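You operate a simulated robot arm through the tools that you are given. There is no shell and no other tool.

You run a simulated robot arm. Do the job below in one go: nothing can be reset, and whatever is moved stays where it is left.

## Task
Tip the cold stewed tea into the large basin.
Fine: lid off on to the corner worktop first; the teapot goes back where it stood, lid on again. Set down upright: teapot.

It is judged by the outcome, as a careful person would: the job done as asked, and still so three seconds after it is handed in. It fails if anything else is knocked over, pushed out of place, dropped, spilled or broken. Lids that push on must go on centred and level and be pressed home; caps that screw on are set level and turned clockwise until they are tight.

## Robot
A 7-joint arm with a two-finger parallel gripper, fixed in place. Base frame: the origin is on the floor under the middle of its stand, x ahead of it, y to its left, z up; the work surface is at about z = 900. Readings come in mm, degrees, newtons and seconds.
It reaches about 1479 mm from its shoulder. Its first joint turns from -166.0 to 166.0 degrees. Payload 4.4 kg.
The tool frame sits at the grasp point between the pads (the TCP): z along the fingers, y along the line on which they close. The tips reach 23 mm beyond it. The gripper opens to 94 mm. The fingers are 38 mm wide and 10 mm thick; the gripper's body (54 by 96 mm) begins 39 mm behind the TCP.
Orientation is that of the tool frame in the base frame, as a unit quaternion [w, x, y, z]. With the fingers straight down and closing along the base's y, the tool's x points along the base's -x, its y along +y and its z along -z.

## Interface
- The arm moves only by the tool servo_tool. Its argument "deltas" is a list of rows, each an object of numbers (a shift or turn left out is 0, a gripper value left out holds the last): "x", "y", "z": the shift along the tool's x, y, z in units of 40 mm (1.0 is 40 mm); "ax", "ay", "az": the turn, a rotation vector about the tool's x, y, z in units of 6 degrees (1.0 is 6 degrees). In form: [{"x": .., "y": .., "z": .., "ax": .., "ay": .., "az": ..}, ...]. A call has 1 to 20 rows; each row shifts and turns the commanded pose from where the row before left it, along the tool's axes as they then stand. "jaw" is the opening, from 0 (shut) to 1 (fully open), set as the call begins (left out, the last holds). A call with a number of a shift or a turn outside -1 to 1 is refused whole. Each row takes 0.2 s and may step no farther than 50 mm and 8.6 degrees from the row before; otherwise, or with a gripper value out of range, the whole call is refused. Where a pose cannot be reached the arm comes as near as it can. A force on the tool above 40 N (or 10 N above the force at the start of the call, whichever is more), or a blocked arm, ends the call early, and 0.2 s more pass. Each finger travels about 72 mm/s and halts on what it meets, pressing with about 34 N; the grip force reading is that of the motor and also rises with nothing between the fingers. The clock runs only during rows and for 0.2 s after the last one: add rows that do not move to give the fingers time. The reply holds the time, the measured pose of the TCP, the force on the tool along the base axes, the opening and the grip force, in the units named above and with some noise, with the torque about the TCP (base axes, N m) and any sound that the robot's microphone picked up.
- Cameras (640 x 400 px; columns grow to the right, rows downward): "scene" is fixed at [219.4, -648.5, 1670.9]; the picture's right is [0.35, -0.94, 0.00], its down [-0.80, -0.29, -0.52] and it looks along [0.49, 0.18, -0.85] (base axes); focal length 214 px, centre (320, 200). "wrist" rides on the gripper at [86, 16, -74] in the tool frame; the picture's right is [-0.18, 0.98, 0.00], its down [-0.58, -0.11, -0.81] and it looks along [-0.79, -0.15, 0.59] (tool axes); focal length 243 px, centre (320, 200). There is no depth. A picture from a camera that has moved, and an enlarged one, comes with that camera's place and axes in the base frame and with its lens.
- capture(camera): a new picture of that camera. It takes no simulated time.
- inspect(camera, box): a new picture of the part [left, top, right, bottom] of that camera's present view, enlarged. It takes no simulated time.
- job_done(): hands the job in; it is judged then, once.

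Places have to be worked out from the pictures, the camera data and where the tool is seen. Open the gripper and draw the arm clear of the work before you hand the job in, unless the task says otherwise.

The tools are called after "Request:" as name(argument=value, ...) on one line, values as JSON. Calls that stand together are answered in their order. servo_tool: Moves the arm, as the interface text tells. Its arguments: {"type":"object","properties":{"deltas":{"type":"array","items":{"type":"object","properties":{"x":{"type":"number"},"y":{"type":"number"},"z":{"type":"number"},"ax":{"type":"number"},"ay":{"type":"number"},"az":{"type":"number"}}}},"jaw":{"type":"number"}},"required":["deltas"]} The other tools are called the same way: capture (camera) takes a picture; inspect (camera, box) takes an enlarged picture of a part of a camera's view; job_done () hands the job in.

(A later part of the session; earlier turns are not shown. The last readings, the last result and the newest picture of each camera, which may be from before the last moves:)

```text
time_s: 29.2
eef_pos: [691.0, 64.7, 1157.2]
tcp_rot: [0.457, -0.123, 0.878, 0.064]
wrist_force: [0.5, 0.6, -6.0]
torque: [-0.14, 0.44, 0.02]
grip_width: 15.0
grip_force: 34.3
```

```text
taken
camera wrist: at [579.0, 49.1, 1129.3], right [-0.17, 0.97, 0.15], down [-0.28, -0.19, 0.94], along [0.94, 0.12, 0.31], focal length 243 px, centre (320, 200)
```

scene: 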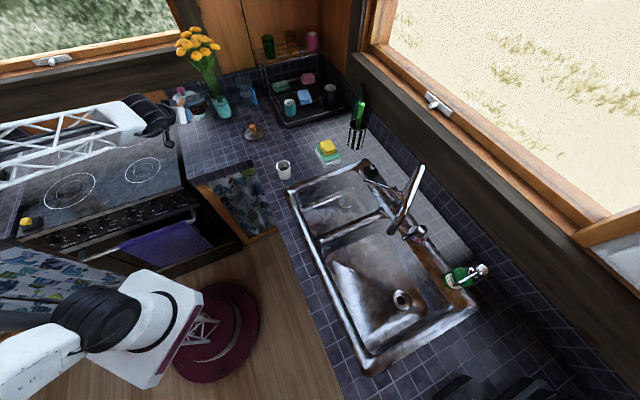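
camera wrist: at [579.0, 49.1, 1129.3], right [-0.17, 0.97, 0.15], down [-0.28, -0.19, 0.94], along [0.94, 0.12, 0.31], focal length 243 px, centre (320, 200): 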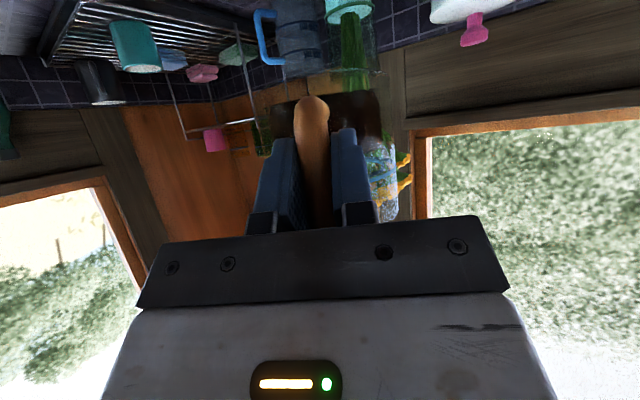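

The pot is level at z 1157. From the scene view, the tap column is at about (733, -793), top about z 1160, with its spout tip over the basin near (550, -767). So I'll pour on the side of the large basin away from the tap, with the lip at about (394, -801). First half of a slow level swing towards the sink, turning the heading with it.

Request:
servo_tool(deltas=[{"x": 0.0174, "y": -0.25, "z": -0.0248, "ax": 0.1308, "az": 0.0916}, {"x": 0.038, "y": -0.5225, "z": -0.0543, "ax": 0.2725, "az": 0.1909}, {"x": 0.0596, "y": -0.795, "z": -0.085, "ax": 0.4141, "az": 0.2901}, {"x": 0.0693, "y": -0.945, "z": -0.0989, "ax": 0.4904, "az": 0.3435}, {"x": 0.065, "y": -0.95, "z": -0.0928, "ax": 0.4904, "az": 0.3435}, {"x": 0.0608, "y": -0.955, "z": -0.0868, "ax": 0.4904, "az": 0.3435}, {"x": 0.0567, "y": -0.96, "z": -0.0809, "ax": 0.4904, "az": 0.3435}, {"x": 0.0525, "y": -0.9625, "z": -0.0749, "ax": 0.4904, "az": 0.3435}, {"x": 0.0482, "y": -0.9675, "z": -0.0688, "ax": 0.4904, "az": 0.3435}, {"x": 0.0438, "y": -0.97, "z": -0.0624, "ax": 0.4904, "az": 0.3435}, {"x": 0.0396, "y": -0.975, "z": -0.0565, "ax": 0.4904, "az": 0.3435}, {"x": 0.0247, "y": -0.7625, "z": -0.0352, "ax": 0.3814, "az": 0.2672}, {"x": 0.0103, "y": -0.435, "z": -0.0147, "ax": 0.218, "az": 0.1527}, {"x": 0.0039, "y": -0.2175, "z": -0.0055, "ax": 0.109, "az": 0.0763}, {}])

Request:
capture(camera="scene")

Request:
capture(camera="wrist")

```text
time_s: 32.4
eef_pos: [632.3, -355.0, 1159.1]
tcp_rot: [0.452, 0.184, 0.868, -0.096]
wrist_force: [0.2, 0.5, -5.1]
torque: [0.23, 0.43, 0.0]
grip_width: 14.8
grip_force: 33.9
```

```text
taken
```

scene: 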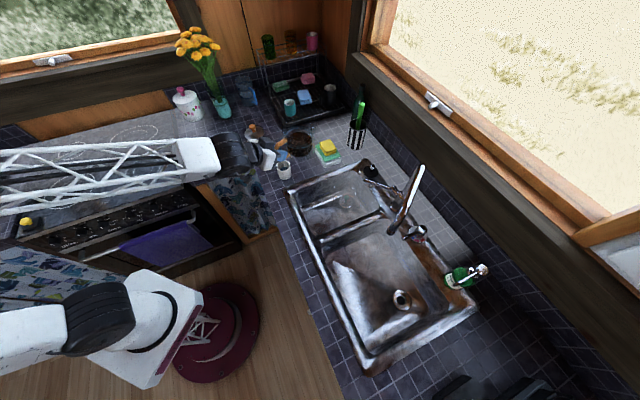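

```text
taken
camera wrist: at [537.8, -294.3, 1130.7], right [0.5, 0.86, 0.15], down [-0.34, 0.03, 0.94], along [0.8, -0.52, 0.31], focal length 243 px, centre (320, 200)
```

wrist: 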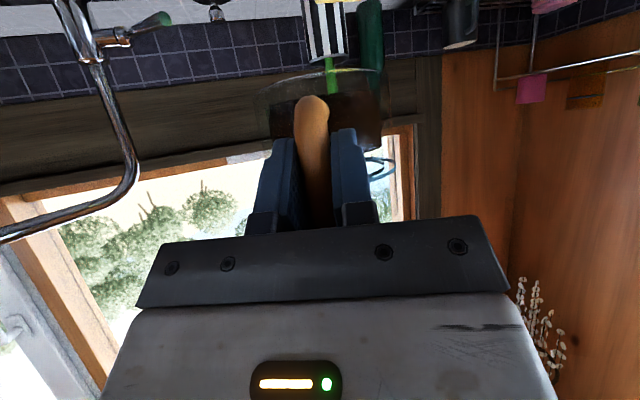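

The swing tracks exactly as planned (r 725, azimuth -29°, heading -24°), pot level. The wrist view shows the tap clearly, so I'll zoom in to measure how high its spout is before going on.

Request:
inspect(camera="wrist", box=[0, 0, 240, 260])

Request:
inspect(camera="scene", box=[370, 150, 450, 260])

Request:
inspect(camera="scene", box=[240, 115, 330, 185])

```text
1.54 times, centred on (120, 130) of wrist
camera zoom: at [537.8, -294.3, 1130.7], right [0.5, 0.86, 0.15], down [-0.34, 0.03, 0.94], along [0.8, -0.52, 0.31], focal length 373 px, centre (628, 308)
```

zoom: 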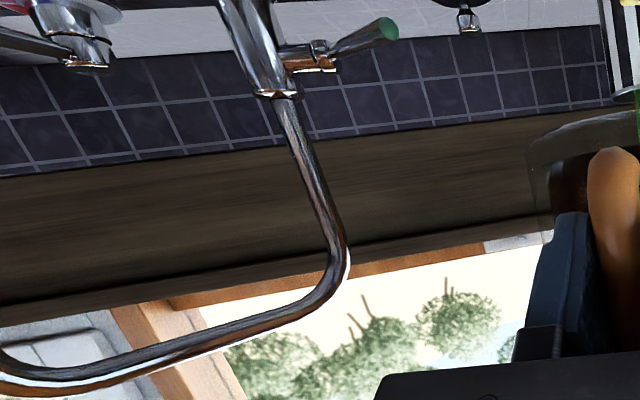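

```text
3.64 times, centred on (410, 205) of scene
camera zoom: at [219.4, -648.5, 1670.9], right [0.35, -0.94, 0.0], down [-0.8, -0.29, -0.52], along [0.49, 0.18, -0.85], focal length 780 px, centre (-7, 182)
```

zoom: 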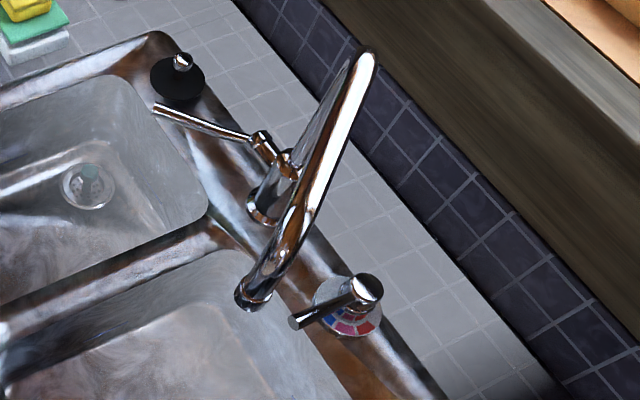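

```text
5.71 times, centred on (285, 150) of scene
camera zoom: at [219.4, -648.5, 1670.9], right [0.35, -0.94, 0.0], down [-0.8, -0.29, -0.52], along [0.49, 0.18, -0.85], focal length 1226 px, centre (520, 486)
```

zoom: 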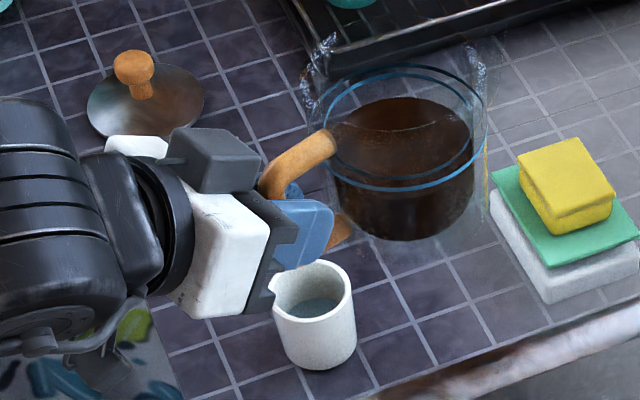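

Measured tap: the spout rises to about z 1200 at (525, -751) with its tip near (487, -744), z about 1150. My planned arc would pass too close. So I'll first draw back 75 mm radially, swing at that smaller radius to heading -65°, and only then extend over the basin.

Request:
servo_tool(deltas=[{"x": 0.1435, "z": -0.2048}, {"x": 0.2583, "z": -0.3686}, {"x": 0.3157, "z": -0.4505}, {"x": 0.2153, "z": -0.3071}, {"x": 0.1435, "z": -0.2048}, {"x": 0.0151, "y": -0.2375, "z": -0.0215, "ax": 0.1345, "az": 0.0942}, {"x": 0.0331, "y": -0.495, "z": -0.0473, "ax": 0.2803, "az": 0.1964}, {"x": 0.055, "y": -0.795, "z": -0.0784, "ax": 0.4485, "az": 0.3142}, {"x": 0.0591, "y": -0.8925, "z": -0.0844, "ax": 0.5045, "az": 0.3534}, {"x": 0.0544, "y": -0.895, "z": -0.0776, "ax": 0.5045, "az": 0.3534}, {"x": 0.0495, "y": -0.895, "z": -0.0706, "ax": 0.5045, "az": 0.3534}, {"x": 0.0448, "y": -0.895, "z": -0.0639, "ax": 0.5045, "az": 0.3534}, {"x": 0.04, "y": -0.895, "z": -0.0571, "ax": 0.5045, "az": 0.3534}, {"x": 0.0353, "y": -0.8975, "z": -0.0504, "ax": 0.5045, "az": 0.3534}, {"x": 0.0306, "y": -0.8975, "z": -0.0436, "ax": 0.5045, "az": 0.3534}, {"x": 0.0258, "y": -0.8975, "z": -0.0369, "ax": 0.5045, "az": 0.3534}, {"x": 0.0138, "y": -0.6975, "z": -0.0197, "ax": 0.3924, "az": 0.2749}, {"x": 0.0042, "y": -0.4, "z": -0.0059, "ax": 0.2242, "az": 0.1571}, {"x": 0.0006, "y": -0.16, "z": -0.0008, "ax": 0.0897, "az": 0.0628}, {}])

Request:
capture(camera="scene")

Request:
capture(camera="wrist")

```text
time_s: 34.6
eef_pos: [553.3, -337.7, 1166.5]
tcp_rot: [0.453, 0.205, 0.861, -0.108]
wrist_force: [-0.4, 0.6, -5.6]
torque: [0.23, 0.42, 0.02]
grip_width: 14.5
grip_force: 33.9
stopped in row 10: the arm was blocked; the commanded pose is now the measured one
```

```text
taken
```

scene: 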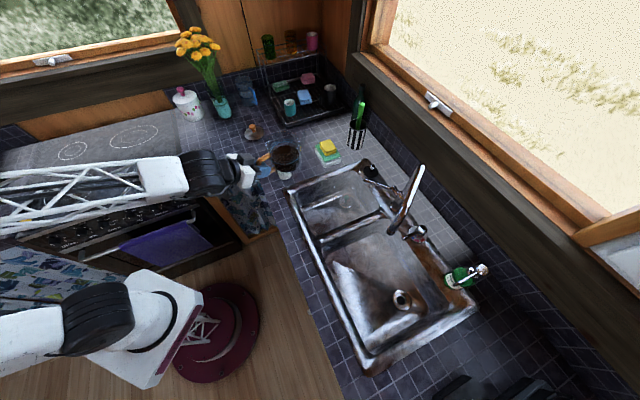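

```text
taken
camera wrist: at [461.7, -272.5, 1136.4], right [0.54, 0.83, 0.15], down [-0.35, 0.06, 0.94], along [0.77, -0.55, 0.32], focal length 243 px, centre (320, 200)
```

wrist: 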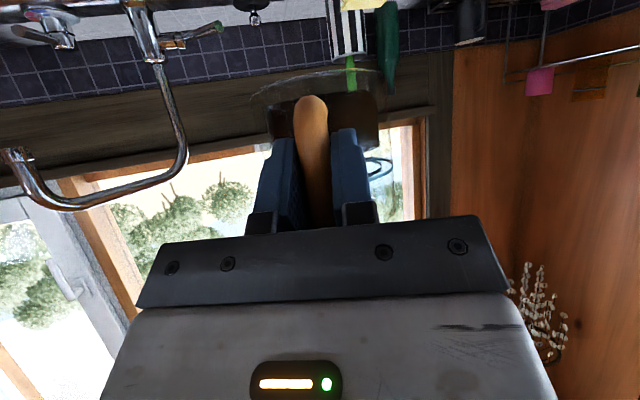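

The arm reports being blocked in row 10, with normal wrist force and the pot still level in the grip. I'll look at the whole arm before choosing another way round.

Request:
inspect(camera="scene", box=[0, 100, 320, 300])

Request:
inspect(camera="scene", box=[0, 200, 320, 400])

Request:
inspect(camera="scene", box=[200, 120, 320, 200])

```text
2.00 times, centred on (160, 200) of scene
camera zoom: at [219.4, -648.5, 1670.9], right [0.35, -0.94, 0.0], down [-0.8, -0.29, -0.52], along [0.49, 0.18, -0.85], focal length 429 px, centre (640, 200)
```

zoom: 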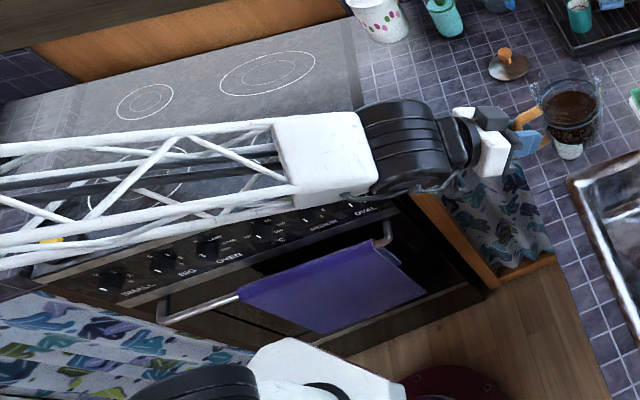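

```text
2.00 times, centred on (160, 300) of scene
camera zoom: at [219.4, -648.5, 1670.9], right [0.35, -0.94, 0.0], down [-0.8, -0.29, -0.52], along [0.49, 0.18, -0.85], focal length 429 px, centre (640, 0)
```

zoom: 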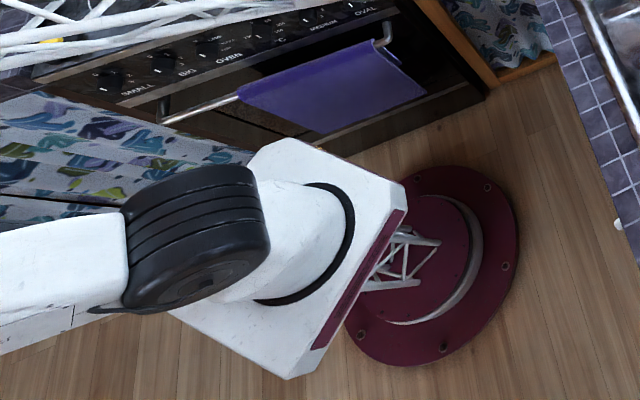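

```text
5.00 times, centred on (260, 160) of scene
camera zoom: at [219.4, -648.5, 1670.9], right [0.35, -0.94, 0.0], down [-0.8, -0.29, -0.52], along [0.49, 0.18, -0.85], focal length 1072 px, centre (620, 400)
```

zoom: 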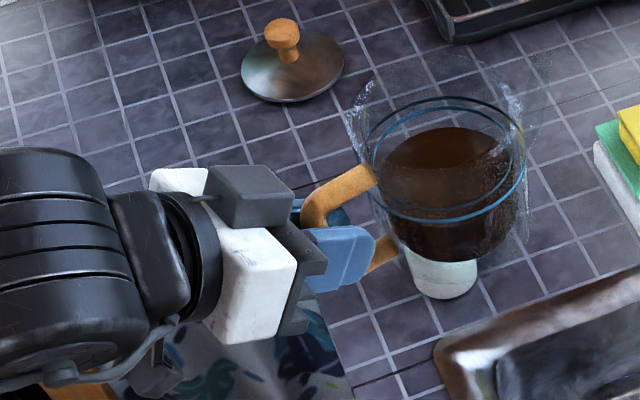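

The forearm comes in from the left and the wrist is quite folded at this small radius, which is the likely cause. I'll extend forward again by 50 mm (r ≈ 700, still 50 mm short of the tap) and see if the swing frees up.

Request:
servo_tool(deltas=[{"x": -0.14, "z": 0.2}, {"x": -0.21, "z": 0.31}, {"x": -0.21, "z": 0.31}, {"x": -0.14, "z": 0.2}, {}])

Request:
inspect(camera="scene", box=[200, 120, 320, 200])

```text
time_s: 35.8
eef_pos: [594.4, -362.9, 1165.7]
tcp_rot: [0.453, 0.208, 0.86, -0.11]
wrist_force: [-1.6, -0.1, -5.0]
torque: [0.25, 0.43, 0.0]
grip_width: 14.7
grip_force: 34.4
```

```text
5.00 times, centred on (260, 160) of scene
camera zoom: at [219.4, -648.5, 1670.9], right [0.35, -0.94, 0.0], down [-0.8, -0.29, -0.52], along [0.49, 0.18, -0.85], focal length 1072 px, centre (620, 400)
```

zoom: 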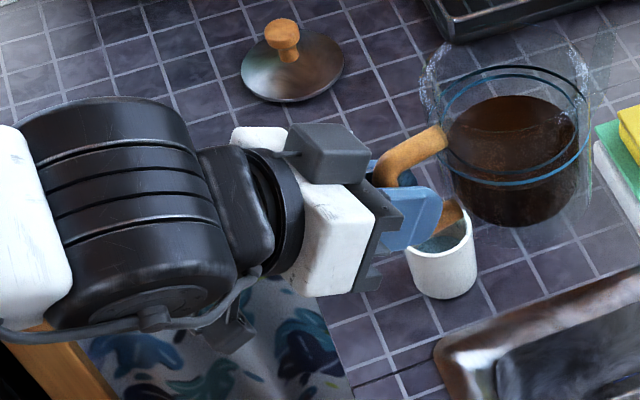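

That moved freely. I'll try a short piece of the swing at this radius to see whether it is free.

Request:
servo_tool(deltas=[{"x": 0.0127, "y": -0.305, "z": -0.0185, "ax": 0.1556, "az": 0.1069}, {"x": 0.0289, "y": -0.6125, "z": -0.042, "ax": 0.3111, "az": 0.2138}, {"x": 0.0416, "y": -0.815, "z": -0.0606, "ax": 0.4148, "az": 0.2851}, {"x": 0.0266, "y": -0.61, "z": -0.0387, "ax": 0.3111, "az": 0.2138}, {"x": 0.0078, "y": -0.205, "z": -0.0113, "ax": 0.1037, "az": 0.0713}, {}])

Request:
capture(camera="scene")

```text
time_s: 37.4
eef_pos: [561.7, -403.9, 1173.2]
tcp_rot: [0.453, 0.246, 0.846, -0.133]
wrist_force: [0.0, 0.7, -6.3]
torque: [0.31, 0.36, 0.02]
grip_width: 14.8
grip_force: 33.8
stopped in row 6: the arm was blocked; the commanded pose is now the measured one
```

```text
taken
```

scene: 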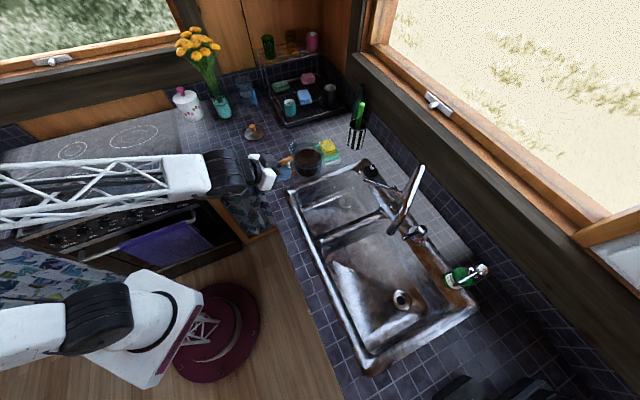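

The arm lags here because the hand and forearm are almost in line, a near-singular wrist at this height. Raising the TCP will open that angle and also carry the pot above the tap. I'll lift 130 mm, keeping the pot level.

Request:
servo_tool(deltas=[{"x": -0.208, "z": -0.138}, {"x": -0.375, "z": -0.249}, {"x": -0.5, "z": -0.331}, {"x": -0.542, "z": -0.359}, {"x": -0.5, "z": -0.331}, {"x": -0.375, "z": -0.249}, {"x": -0.208, "z": -0.138}, {}])

Request:
capture(camera="scene")

```text
time_s: 39.2
eef_pos: [562.5, -405.2, 1304.6]
tcp_rot: [0.453, 0.247, 0.847, -0.133]
wrist_force: [-0.4, 0.3, -5.5]
torque: [0.27, 0.41, 0.0]
grip_width: 14.6
grip_force: 34.0
```

```text
taken
```

scene: 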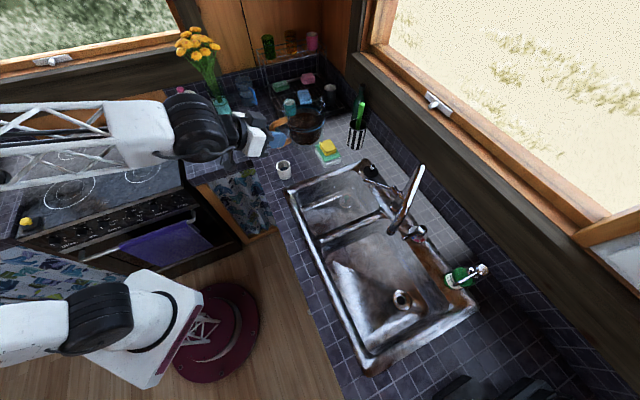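

Up at z 1305 with the pot level. I'll try the next portion of the swing at this height.

Request:
servo_tool(deltas=[{"x": 0.0127, "y": -0.3525, "z": -0.0192, "ax": 0.18, "az": 0.1193}, {"x": 0.0282, "y": -0.705, "z": -0.0425, "ax": 0.3601, "az": 0.2386}, {"x": 0.0356, "y": -0.8825, "z": -0.0538, "ax": 0.4501, "az": 0.2983}, {"x": 0.0329, "y": -0.8825, "z": -0.0496, "ax": 0.4501, "az": 0.2983}, {"x": 0.0302, "y": -0.8825, "z": -0.0456, "ax": 0.4501, "az": 0.2983}, {"x": 0.0135, "y": -0.53, "z": -0.0204, "ax": 0.2701, "az": 0.179}, {"x": 0.0033, "y": -0.1775, "z": -0.005, "ax": 0.09, "az": 0.0597}, {}])

Request:
capture(camera="scene")

Request:
capture(camera="wrist")

```text
time_s: 40.2
eef_pos: [559.7, -405.5, 1311.9]
tcp_rot: [0.455, 0.253, 0.842, -0.139]
wrist_force: [0.1, 0.4, -5.5]
torque: [0.28, 0.4, -0.02]
grip_width: 14.8
grip_force: 33.7
stopped in row 5: the arm was blocked; the commanded pose is now the measured one
```

```text
taken
```

scene: 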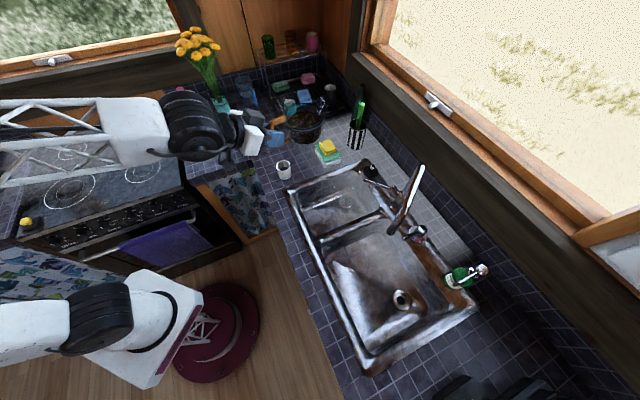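

```text
taken
camera wrist: at [476.6, -330.1, 1279.1], right [0.63, 0.76, 0.15], down [-0.36, 0.11, 0.93], along [0.69, -0.64, 0.34], focal length 243 px, centre (320, 200)
```

wrist: 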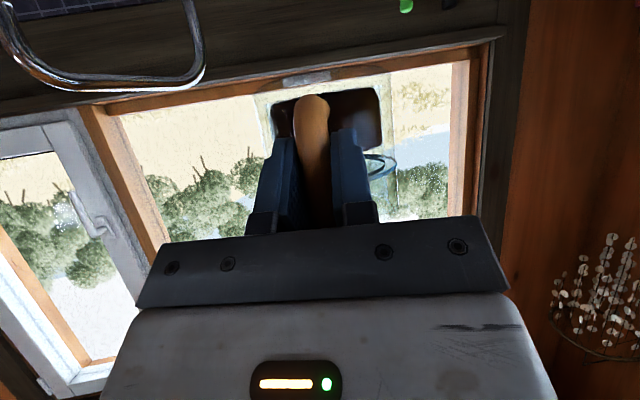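

Blocked again at almost the same bearing (about -36°), so height isn't the cause. I'll look closely at the shoulder and upper arm to see what is limiting.

Request:
inspect(camera="scene", box=[0, 240, 240, 400])

Request:
inspect(camera="scene", box=[0, 60, 320, 240])

Request:
inspect(camera="wrist", box=[420, 180, 640, 400])

```text
2.50 times, centred on (120, 320) of scene
camera zoom: at [219.4, -648.5, 1670.9], right [0.35, -0.94, 0.0], down [-0.8, -0.29, -0.52], along [0.49, 0.18, -0.85], focal length 536 px, centre (820, -100)
```

zoom: 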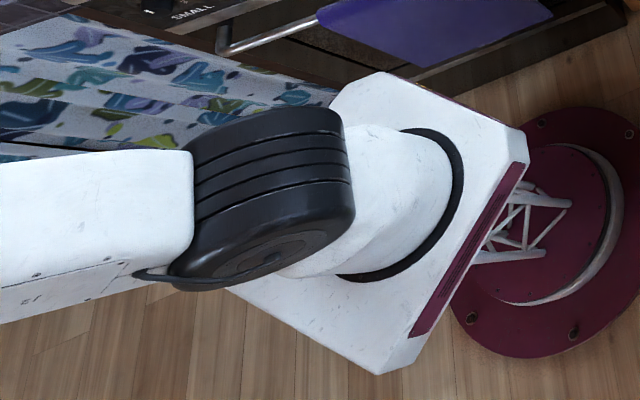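

```text
2.00 times, centred on (160, 150) of scene
camera zoom: at [219.4, -648.5, 1670.9], right [0.35, -0.94, 0.0], down [-0.8, -0.29, -0.52], along [0.49, 0.18, -0.85], focal length 429 px, centre (640, 300)
```

zoom: 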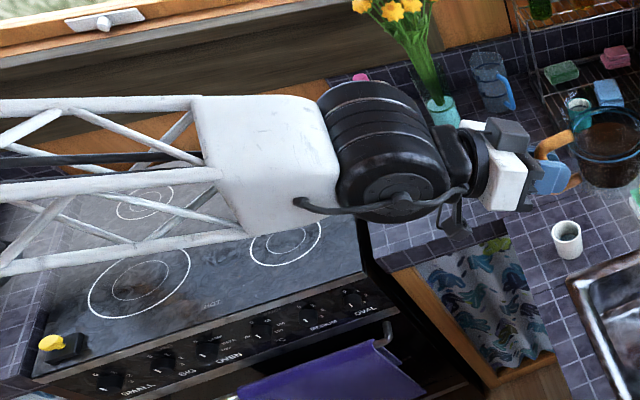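

```text
1.82 times, centred on (530, 290) of wrist
camera zoom: at [476.6, -330.1, 1279.1], right [0.63, 0.76, 0.15], down [-0.36, 0.11, 0.93], along [0.69, -0.64, 0.34], focal length 441 px, centre (-62, 36)
```

zoom: 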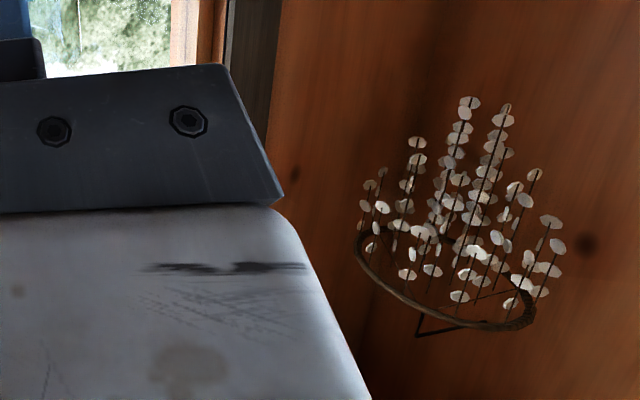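

The elbow sits back-left when the arm is this folded, and the swing was blocked sooner at smaller radius, so it is probably the elbow or a folded joint limit. I'll extend outward 130 mm here (pot bottom about z 1258, above the tap) to unfold the arm before swinging again.

Request:
servo_tool(deltas=[{"x": -0.164, "z": 0.251}, {"x": -0.328, "z": 0.503}, {"x": -0.437, "z": 0.67}, {"x": -0.437, "z": 0.67}, {"x": -0.273, "z": 0.419}, {"x": -0.137, "z": 0.209}, {}])

Request:
capture(camera="scene")

```text
time_s: 41.9
eef_pos: [665.0, -476.8, 1314.0]
tcp_rot: [0.456, 0.254, 0.841, -0.139]
wrist_force: [0.2, 0.3, -5.7]
torque: [0.3, 0.44, -0.02]
grip_width: 15.1
grip_force: 33.6
```

```text
taken
```

scene: 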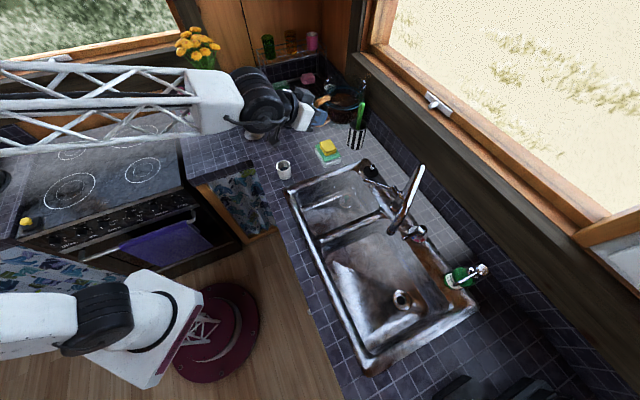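

Extended freely to r 818. Now a short 8° swing test at this radius.

Request:
servo_tool(deltas=[{"x": 0.0065, "y": -0.285, "z": -0.01, "ax": 0.119, "az": 0.077}, {"x": 0.0155, "y": -0.57, "z": -0.0239, "ax": 0.238, "az": 0.154}, {"x": 0.0265, "y": -0.855, "z": -0.0409, "ax": 0.357, "az": 0.231}, {"x": 0.0208, "y": -0.7125, "z": -0.0321, "ax": 0.297, "az": 0.1925}, {"x": 0.0065, "y": -0.285, "z": -0.01, "ax": 0.119, "az": 0.077}, {"x": 0.003, "y": -0.1425, "z": -0.0046, "ax": 0.06, "az": 0.0385}, {}])

Request:
capture(camera="scene")

```text
time_s: 43.5
eef_pos: [590.4, -566.2, 1315.4]
tcp_rot: [0.445, 0.317, 0.82, -0.174]
wrist_force: [0.6, 0.7, -6.7]
torque: [0.28, 0.44, 0.0]
grip_width: 14.6
grip_force: 33.7
```

```text
taken
```

scene: 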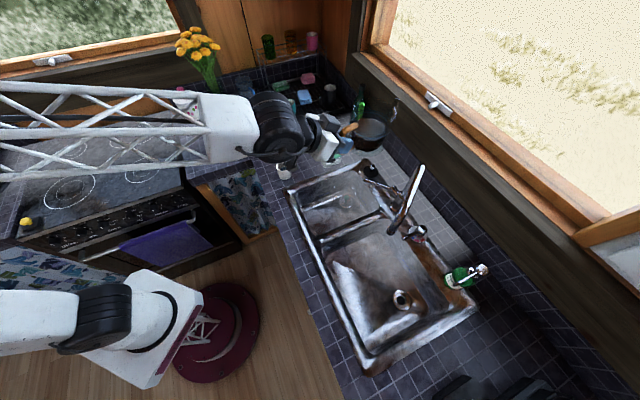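

The swing is free at this radius (now bearing -43.8°, pot level). I'll continue the swing to bearing/heading -65°, with the pot passing about 60 mm above the tap.

Request:
servo_tool(deltas=[{"x": 0.0033, "y": -0.3025, "z": -0.005, "ax": 0.1262, "az": 0.0823}, {"x": 0.0089, "y": -0.605, "z": -0.0136, "ax": 0.2525, "az": 0.1646}, {"x": 0.015, "y": -0.8325, "z": -0.023, "ax": 0.3472, "az": 0.2263}, {"x": 0.0173, "y": -0.9075, "z": -0.0266, "ax": 0.3787, "az": 0.2468}, {"x": 0.0173, "y": -0.9075, "z": -0.0266, "ax": 0.3787, "az": 0.2468}, {"x": 0.0173, "y": -0.9075, "z": -0.0266, "ax": 0.3787, "az": 0.2468}, {"x": 0.0173, "y": -0.9075, "z": -0.0266, "ax": 0.3787, "az": 0.2468}, {"x": 0.0173, "y": -0.9075, "z": -0.0266, "ax": 0.3787, "az": 0.2468}, {"x": 0.0108, "y": -0.68, "z": -0.0165, "ax": 0.284, "az": 0.1851}, {"x": 0.0044, "y": -0.3775, "z": -0.0067, "ax": 0.1578, "az": 0.1029}, {"x": 0.002, "y": -0.2275, "z": -0.0031, "ax": 0.0947, "az": 0.0617}, {}])

Request:
capture(camera="scene")

Request:
capture(camera="wrist")

```text
time_s: 46.0
eef_pos: [346.6, -742.0, 1313.4]
tcp_rot: [0.403, 0.47, 0.742, -0.256]
wrist_force: [-0.4, 0.4, -5.4]
torque: [0.44, 0.3, 0.0]
grip_width: 14.7
grip_force: 34.2
```

```text
taken
```

scene: 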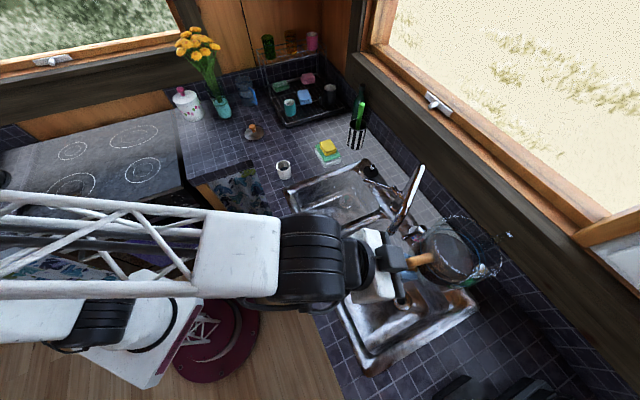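

```text
taken
camera wrist: at [315.4, -635.6, 1281.3], right [0.93, 0.33, 0.15], down [-0.25, 0.28, 0.93], along [0.26, -0.9, 0.34], focal length 243 px, centre (320, 200)
```

wrist: 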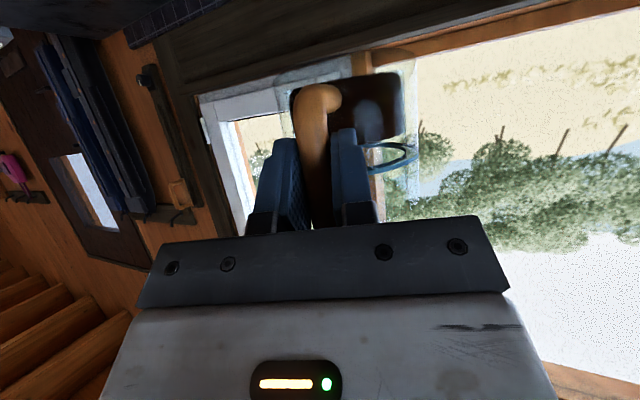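

The swing completed. In the wrist view the pot looks slightly yawed in the grip compared with before, so I'll zoom in to check it is level and secure.

Request:
inspect(camera="scene", box=[340, 190, 520, 330])

Request:
inspect(camera="wrist", box=[220, 40, 450, 240])

```text
2.86 times, centred on (430, 260) of scene
camera zoom: at [219.4, -648.5, 1670.9], right [0.35, -0.94, 0.0], down [-0.8, -0.29, -0.52], along [0.49, 0.18, -0.85], focal length 613 px, centre (6, 29)
```

zoom: 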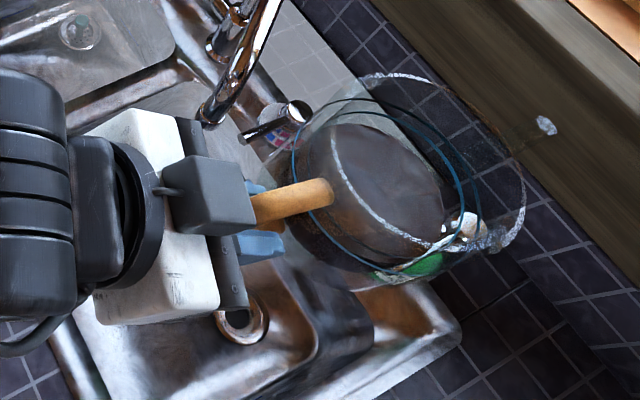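

```text
2.00 times, centred on (335, 140) of wrist
camera zoom: at [315.4, -635.6, 1281.3], right [0.93, 0.33, 0.15], down [-0.25, 0.28, 0.93], along [0.26, -0.9, 0.34], focal length 485 px, centre (290, 320)
```

zoom: 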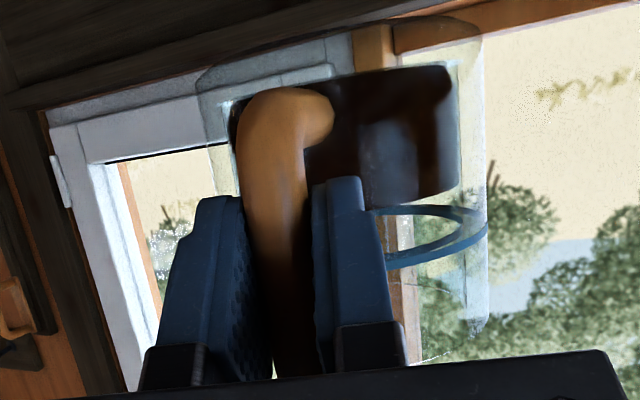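

The round handle bar has let the pot swivel about 8° about the vertical between the flat pads; it is still level and unspilled. A slight forward tilt makes that self-centring. I'll tip it forward 30° (still below the pouring angle) here, then check.

Request:
servo_tool(deltas=[{"ay": 0.3}, {"ay": 0.6}, {"ay": 0.75}, {"ay": 0.8}, {"ay": 0.8}, {"ay": 0.75}, {"ay": 0.6}, {"ay": 0.4}, {}])

Request:
inspect(camera="scene", box=[340, 190, 520, 330])

Request:
capture(camera="wrist")

```text
time_s: 48.0
eef_pos: [348.2, -742.3, 1314.6]
tcp_rot: [0.197, 0.522, 0.82, -0.126]
wrist_force: [-0.3, 0.1, -5.5]
torque: [0.32, 0.26, -0.01]
grip_width: 14.7
grip_force: 34.0
```

```text
2.86 times, centred on (430, 260) of scene
camera zoom: at [219.4, -648.5, 1670.9], right [0.35, -0.94, 0.0], down [-0.8, -0.29, -0.52], along [0.49, 0.18, -0.85], focal length 613 px, centre (6, 29)
```

zoom: 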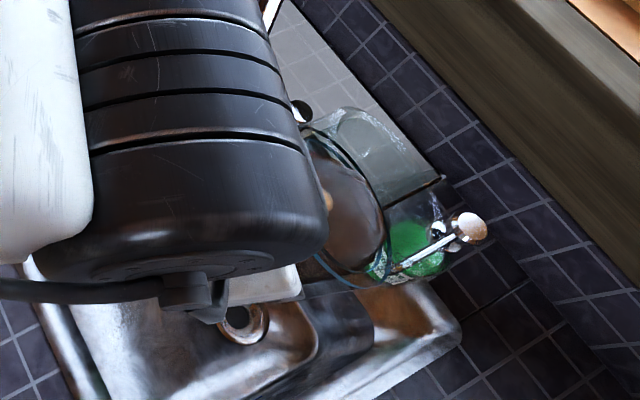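

```text
taken
camera wrist: at [316.2, -634.6, 1340.4], right [0.96, 0.27, 0.08], down [-0.03, -0.18, 0.98], along [0.28, -0.95, -0.17], focal length 243 px, centre (320, 200)
```

wrist: 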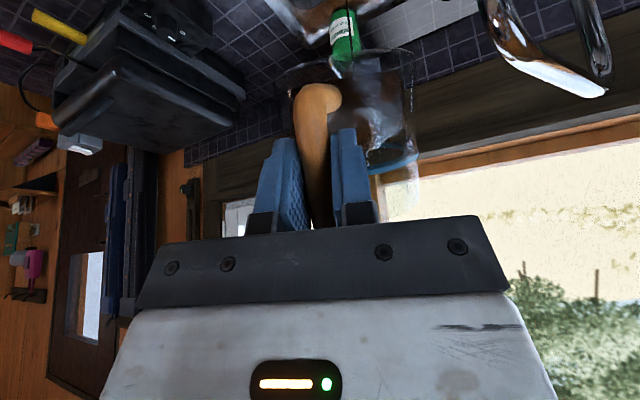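

Tilted 30°, and no tea has left the pot. It sits about 12° yawed towards the tap side, so I'll shift a little away from the tap while lowering: target TCP (309, -727, 1017), which puts the lip over the middle of the large basin.

Request:
servo_tool(deltas=[{"x": 0.163, "y": -0.029, "z": 0.251}, {"x": 0.286, "y": -0.051, "z": 0.439}, {"x": 0.409, "y": -0.072, "z": 0.627}, {"x": 0.49, "y": -0.087, "z": 0.752}, {"x": 0.49, "y": -0.087, "z": 0.752}, {"x": 0.49, "y": -0.087, "z": 0.752}, {"x": 0.49, "y": -0.087, "z": 0.752}, {"x": 0.449, "y": -0.079, "z": 0.689}, {"x": 0.368, "y": -0.065, "z": 0.564}, {"x": 0.286, "y": -0.051, "z": 0.439}, {"x": 0.163, "y": -0.029, "z": 0.251}, {}])

Request:
capture(camera="scene")

Request:
capture(camera="wrist")

```text
time_s: 50.6
eef_pos: [306.6, -724.6, 1016.7]
tcp_rot: [0.197, 0.521, 0.821, -0.126]
wrist_force: [0.1, 0.1, -5.7]
torque: [0.3, 0.27, -0.02]
grip_width: 14.5
grip_force: 34.2
```

```text
taken
```

scene: 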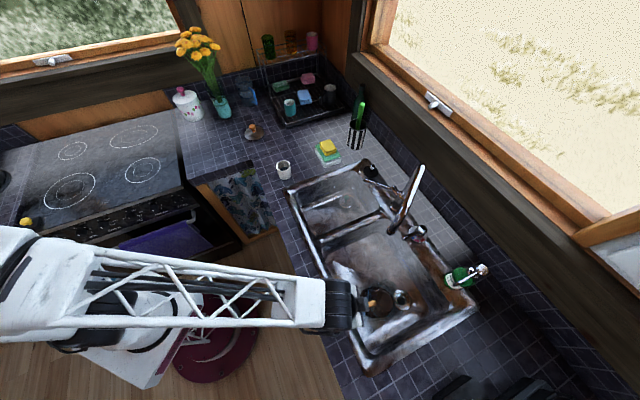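

```text
taken
camera wrist: at [274.1, -617.0, 1044.0], right [0.96, 0.27, 0.08], down [-0.03, -0.18, 0.98], along [0.28, -0.95, -0.17], focal length 243 px, centre (320, 200)
```

wrist: 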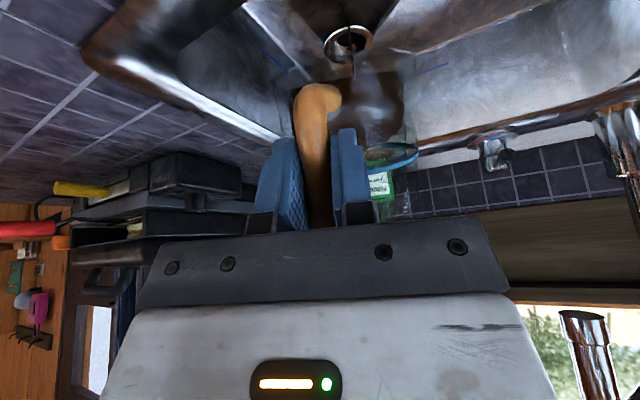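

Request:
inspect(camera="scene", box=[300, 230, 480, 380])

Request:
inspect(camera="wrist", box=[220, 0, 480, 230])

```text
2.67 times, centred on (390, 305) of scene
camera zoom: at [219.4, -648.5, 1670.9], right [0.35, -0.94, 0.0], down [-0.8, -0.29, -0.52], along [0.49, 0.18, -0.85], focal length 572 px, centre (133, -80)
```

zoom: 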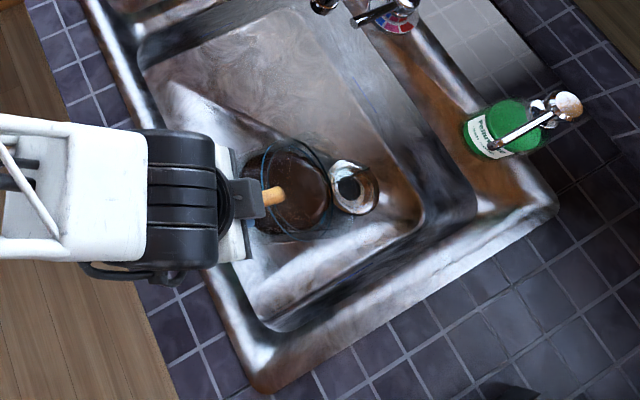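

```text
1.74 times, centred on (350, 115) of wrist
camera zoom: at [274.1, -617.0, 1044.0], right [0.96, 0.27, 0.08], down [-0.03, -0.18, 0.98], along [0.28, -0.95, -0.17], focal length 422 px, centre (268, 348)
```

zoom: 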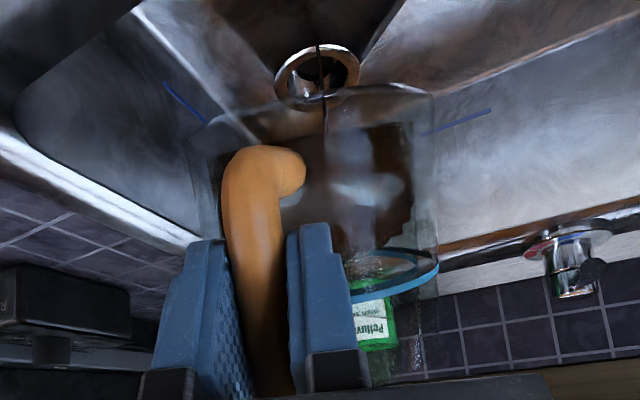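

The pot's lip is over the drain area of the large basin. I'll pour by rotating about the lip, slowly (15°/s), lowering the lip a little as it tips.

Request:
servo_tool(deltas=[{"ay": 0.5, "x": -0.113, "z": -0.075}, {"ay": 0.5, "x": -0.113, "z": -0.075}, {"ay": 0.5, "x": -0.113, "z": -0.075}, {"ay": 0.5, "x": -0.113, "z": -0.075}, {"ay": 0.5, "x": -0.113, "z": -0.075}, {"ay": 0.5, "x": -0.113, "z": -0.075}, {"ay": 0.5, "x": -0.113, "z": -0.075}, {"ay": 0.5, "x": -0.113, "z": -0.075}, {"ay": 0.5, "x": -0.113, "z": -0.075}, {"ay": 0.5, "x": -0.113, "z": -0.075}, {"ay": 0.5, "x": -0.113, "z": -0.075}, {"ay": 0.5, "x": -0.113, "z": -0.075}, {}])

Request:
inspect(camera="scene", box=[300, 230, 480, 380])

Request:
capture(camera="wrist")

```text
time_s: 53.5
eef_pos: [328.5, -765.8, 1062.1]
tcp_rot: [-0.066, 0.534, 0.842, 0.041]
wrist_force: [-0.1, -1.0, -4.6]
torque: [0.05, 0.11, -0.01]
grip_width: 14.8
grip_force: 33.2
```

```text
2.67 times, centred on (390, 305) of scene
camera zoom: at [219.4, -648.5, 1670.9], right [0.35, -0.94, 0.0], down [-0.8, -0.29, -0.52], along [0.49, 0.18, -0.85], focal length 572 px, centre (133, -80)
```

zoom: 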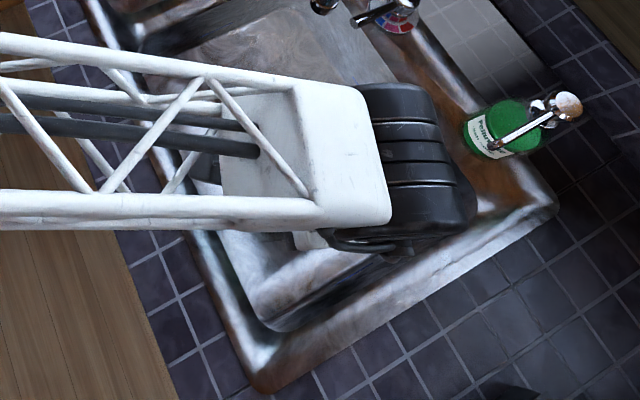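

```text
taken
camera wrist: at [312.8, -692.3, 1147.7], right [0.97, 0.25, -0.03], down [0.2, -0.68, 0.71], along [0.16, -0.69, -0.71], focal length 243 px, centre (320, 200)
```

wrist: 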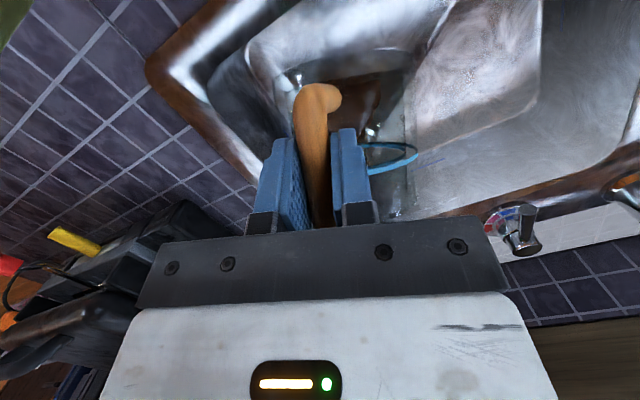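

About 1 N of tea has gone so far (tilt about 64°), and nothing is touching. Continuing the tip about the lip to about 106°, then holding to drain.

Request:
servo_tool(deltas=[{"ay": 0.5, "x": -0.118, "z": -0.157}, {"ay": 0.5, "x": -0.118, "z": -0.157}, {"ay": 0.5, "x": -0.118, "z": -0.157}, {"ay": 0.5, "x": -0.118, "z": -0.157}, {"ay": 0.5, "x": -0.118, "z": -0.157}, {"ay": 0.5, "x": -0.118, "z": -0.157}, {"ay": 0.5, "x": -0.118, "z": -0.157}, {"ay": 0.5, "x": -0.118, "z": -0.157}, {"ay": 0.5, "x": -0.118, "z": -0.157}, {"ay": 0.5, "x": -0.118, "z": -0.157}, {"ay": 0.5, "x": -0.118, "z": -0.157}, {"ay": 0.5, "x": -0.118, "z": -0.157}, {"ay": 0.5, "x": -0.118, "z": -0.157}, {"ay": 0.5, "x": -0.118, "z": -0.157}, {}, {}, {}])

Request:
capture(camera="scene")

Request:
capture(camera="wrist")

```text
time_s: 57.0
eef_pos: [363.9, -840.3, 1089.3]
tcp_rot: [-0.36, 0.485, 0.764, 0.228]
wrist_force: [-0.5, 0.7, -3.8]
torque: [-0.15, -0.04, -0.03]
grip_width: 14.7
grip_force: 33.7
out of reach, approached as far as the arm can: row 14
```

```text
taken
```

scene: 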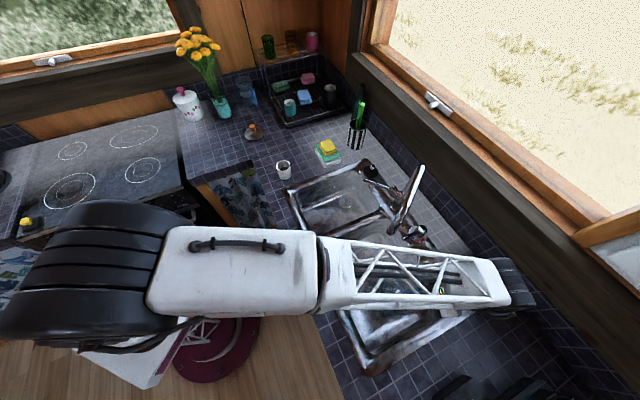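

```text
taken
camera wrist: at [379.5, -835.0, 1203.5], right [0.94, 0.31, -0.14], down [0.32, -0.94, 0.07], along [-0.11, -0.11, -0.99], focal length 243 px, centre (320, 200)
```

wrist: 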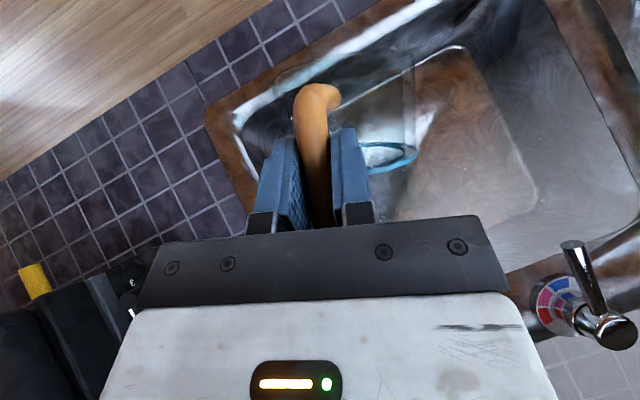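

The load dropped from 5.7 N to about 3.8 N and the glass looks clear. I'll zoom in to check that it is empty and that the tea went into the basin.

Request:
inspect(camera="wrist", box=[240, 40, 460, 230])

Request:
inspect(camera="scene", box=[300, 180, 560, 380])

Request:
servo_tool(deltas=[{}, {}, {}, {}, {}])

```text
2.11 times, centred on (350, 135) of wrist
camera zoom: at [379.5, -835.0, 1203.5], right [0.94, 0.31, -0.14], down [0.32, -0.94, 0.07], along [-0.11, -0.11, -0.99], focal length 511 px, centre (257, 337)
```

zoom: 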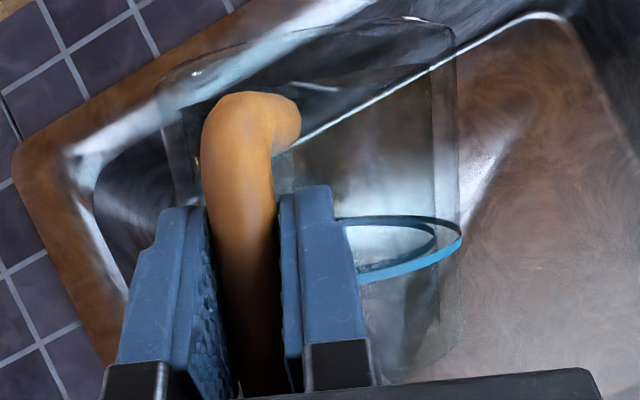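

```text
2.00 times, centred on (430, 280) of scene
camera zoom: at [219.4, -648.5, 1670.9], right [0.35, -0.94, 0.0], down [-0.8, -0.29, -0.52], along [0.49, 0.18, -0.85], focal length 429 px, centre (100, 40)
```

zoom: 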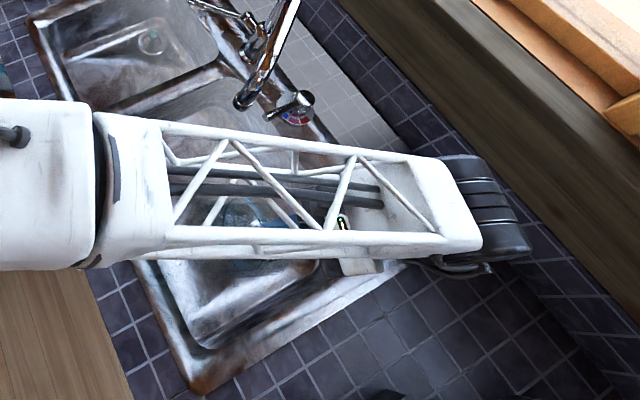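

```text
time_s: 58.2
eef_pos: [364.4, -840.4, 1089.9]
tcp_rot: [-0.36, 0.484, 0.764, 0.227]
wrist_force: [0.7, 0.1, -3.6]
torque: [-0.16, -0.04, -0.02]
grip_width: 14.6
grip_force: 33.4
```

The pot is empty: glass clear, load steady at 3.7 N. Now I'll tip it back up the way it came, still above the basin.

Request:
servo_tool(deltas=[{"ay": -0.5, "x": 0.11, "z": 0.163}, {"ay": -1, "x": 0.2105, "z": 0.331}, {"ay": -1, "x": 0.2105, "z": 0.331}, {"ay": -1, "x": 0.2105, "z": 0.331}, {"ay": -1, "x": 0.2105, "z": 0.331}, {"ay": -1, "x": 0.2105, "z": 0.331}, {"ay": -1, "x": 0.2105, "z": 0.331}, {"ay": -0.5, "x": 0.11, "z": 0.163}, {"ay": -0.5, "x": 0.11, "z": 0.083}, {"ay": -1, "x": 0.215, "z": 0.17}, {"ay": -1, "x": 0.215, "z": 0.17}, {"ay": -1, "x": 0.215, "z": 0.17}, {"ay": -1, "x": 0.215, "z": 0.17}, {"ay": -1, "x": 0.215, "z": 0.17}, {"ay": -0.5, "x": 0.11, "z": 0.083}, {}])

Request:
capture(camera="scene")

Request:
inspect(camera="scene", box=[300, 180, 560, 380])

Request:
capture(camera="wrist")

```text
time_s: 61.6
eef_pos: [302.1, -709.7, 999.6]
tcp_rot: [0.198, 0.521, 0.821, -0.126]
wrist_force: [-0.7, -0.6, -2.9]
torque: [0.2, 0.12, 0.0]
grip_width: 14.7
grip_force: 33.6
```

```text
taken
```

scene: 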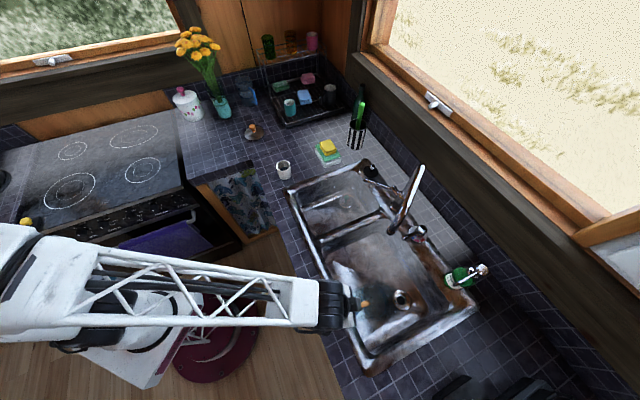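

```text
2.00 times, centred on (430, 280) of scene
camera zoom: at [219.4, -648.5, 1670.9], right [0.35, -0.94, 0.0], down [-0.8, -0.29, -0.52], along [0.49, 0.18, -0.85], focal length 429 px, centre (100, 40)
```

zoom: 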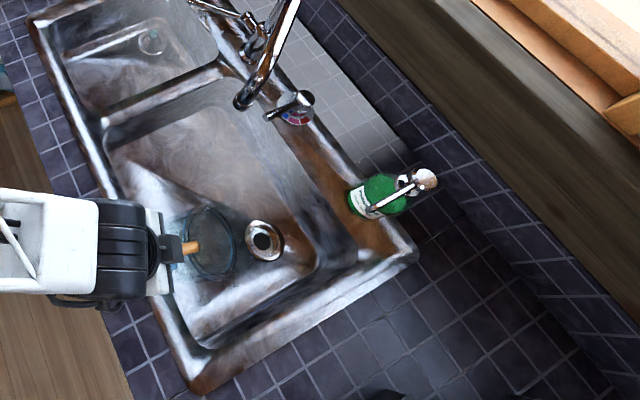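

```text
taken
camera wrist: at [270.5, -602.0, 1026.3], right [0.96, 0.27, 0.08], down [-0.03, -0.18, 0.98], along [0.28, -0.95, -0.16], focal length 243 px, centre (320, 200)
```

wrist: 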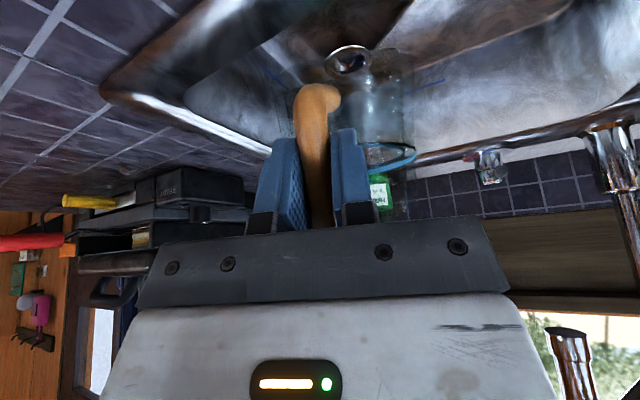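

All clear: sink, tap and soap bottle untouched. I'll raise the pot straight up to about z 1314 before levelling it and swinging back.

Request:
servo_tool(deltas=[{"x": -0.144, "z": -0.279}, {"x": -0.251, "z": -0.489}, {"x": -0.359, "z": -0.698}, {"x": -0.431, "z": -0.838}, {"x": -0.431, "z": -0.838}, {"x": -0.431, "z": -0.838}, {"x": -0.431, "z": -0.838}, {"x": -0.395, "z": -0.768}, {"x": -0.323, "z": -0.628}, {"x": -0.251, "z": -0.489}, {"x": -0.144, "z": -0.279}, {"x": -0.2, "y": 0.12, "z": 0.1}, {"x": -0.35, "y": 0.22, "z": 0.18}, {"x": -0.33, "y": 0.2, "z": 0.17}, {"x": -0.18, "y": 0.12, "z": 0.09}, {}])

Request:
capture(camera="scene")

```text
time_s: 65.0
eef_pos: [347.5, -741.4, 1311.9]
tcp_rot: [0.197, 0.52, 0.821, -0.126]
wrist_force: [0.5, 0.0, -3.8]
torque: [0.2, 0.16, 0.01]
grip_width: 14.7
grip_force: 34.1
```

```text
taken
```

scene: 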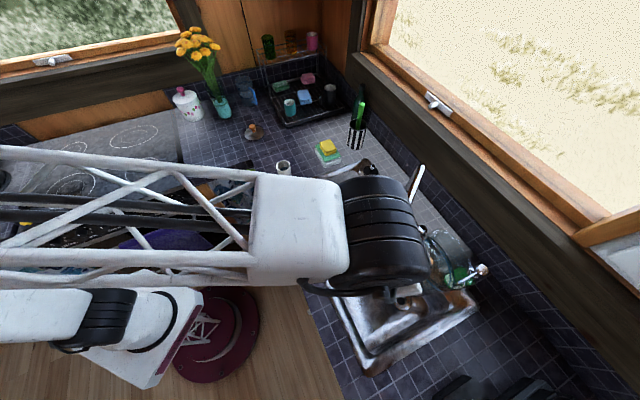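

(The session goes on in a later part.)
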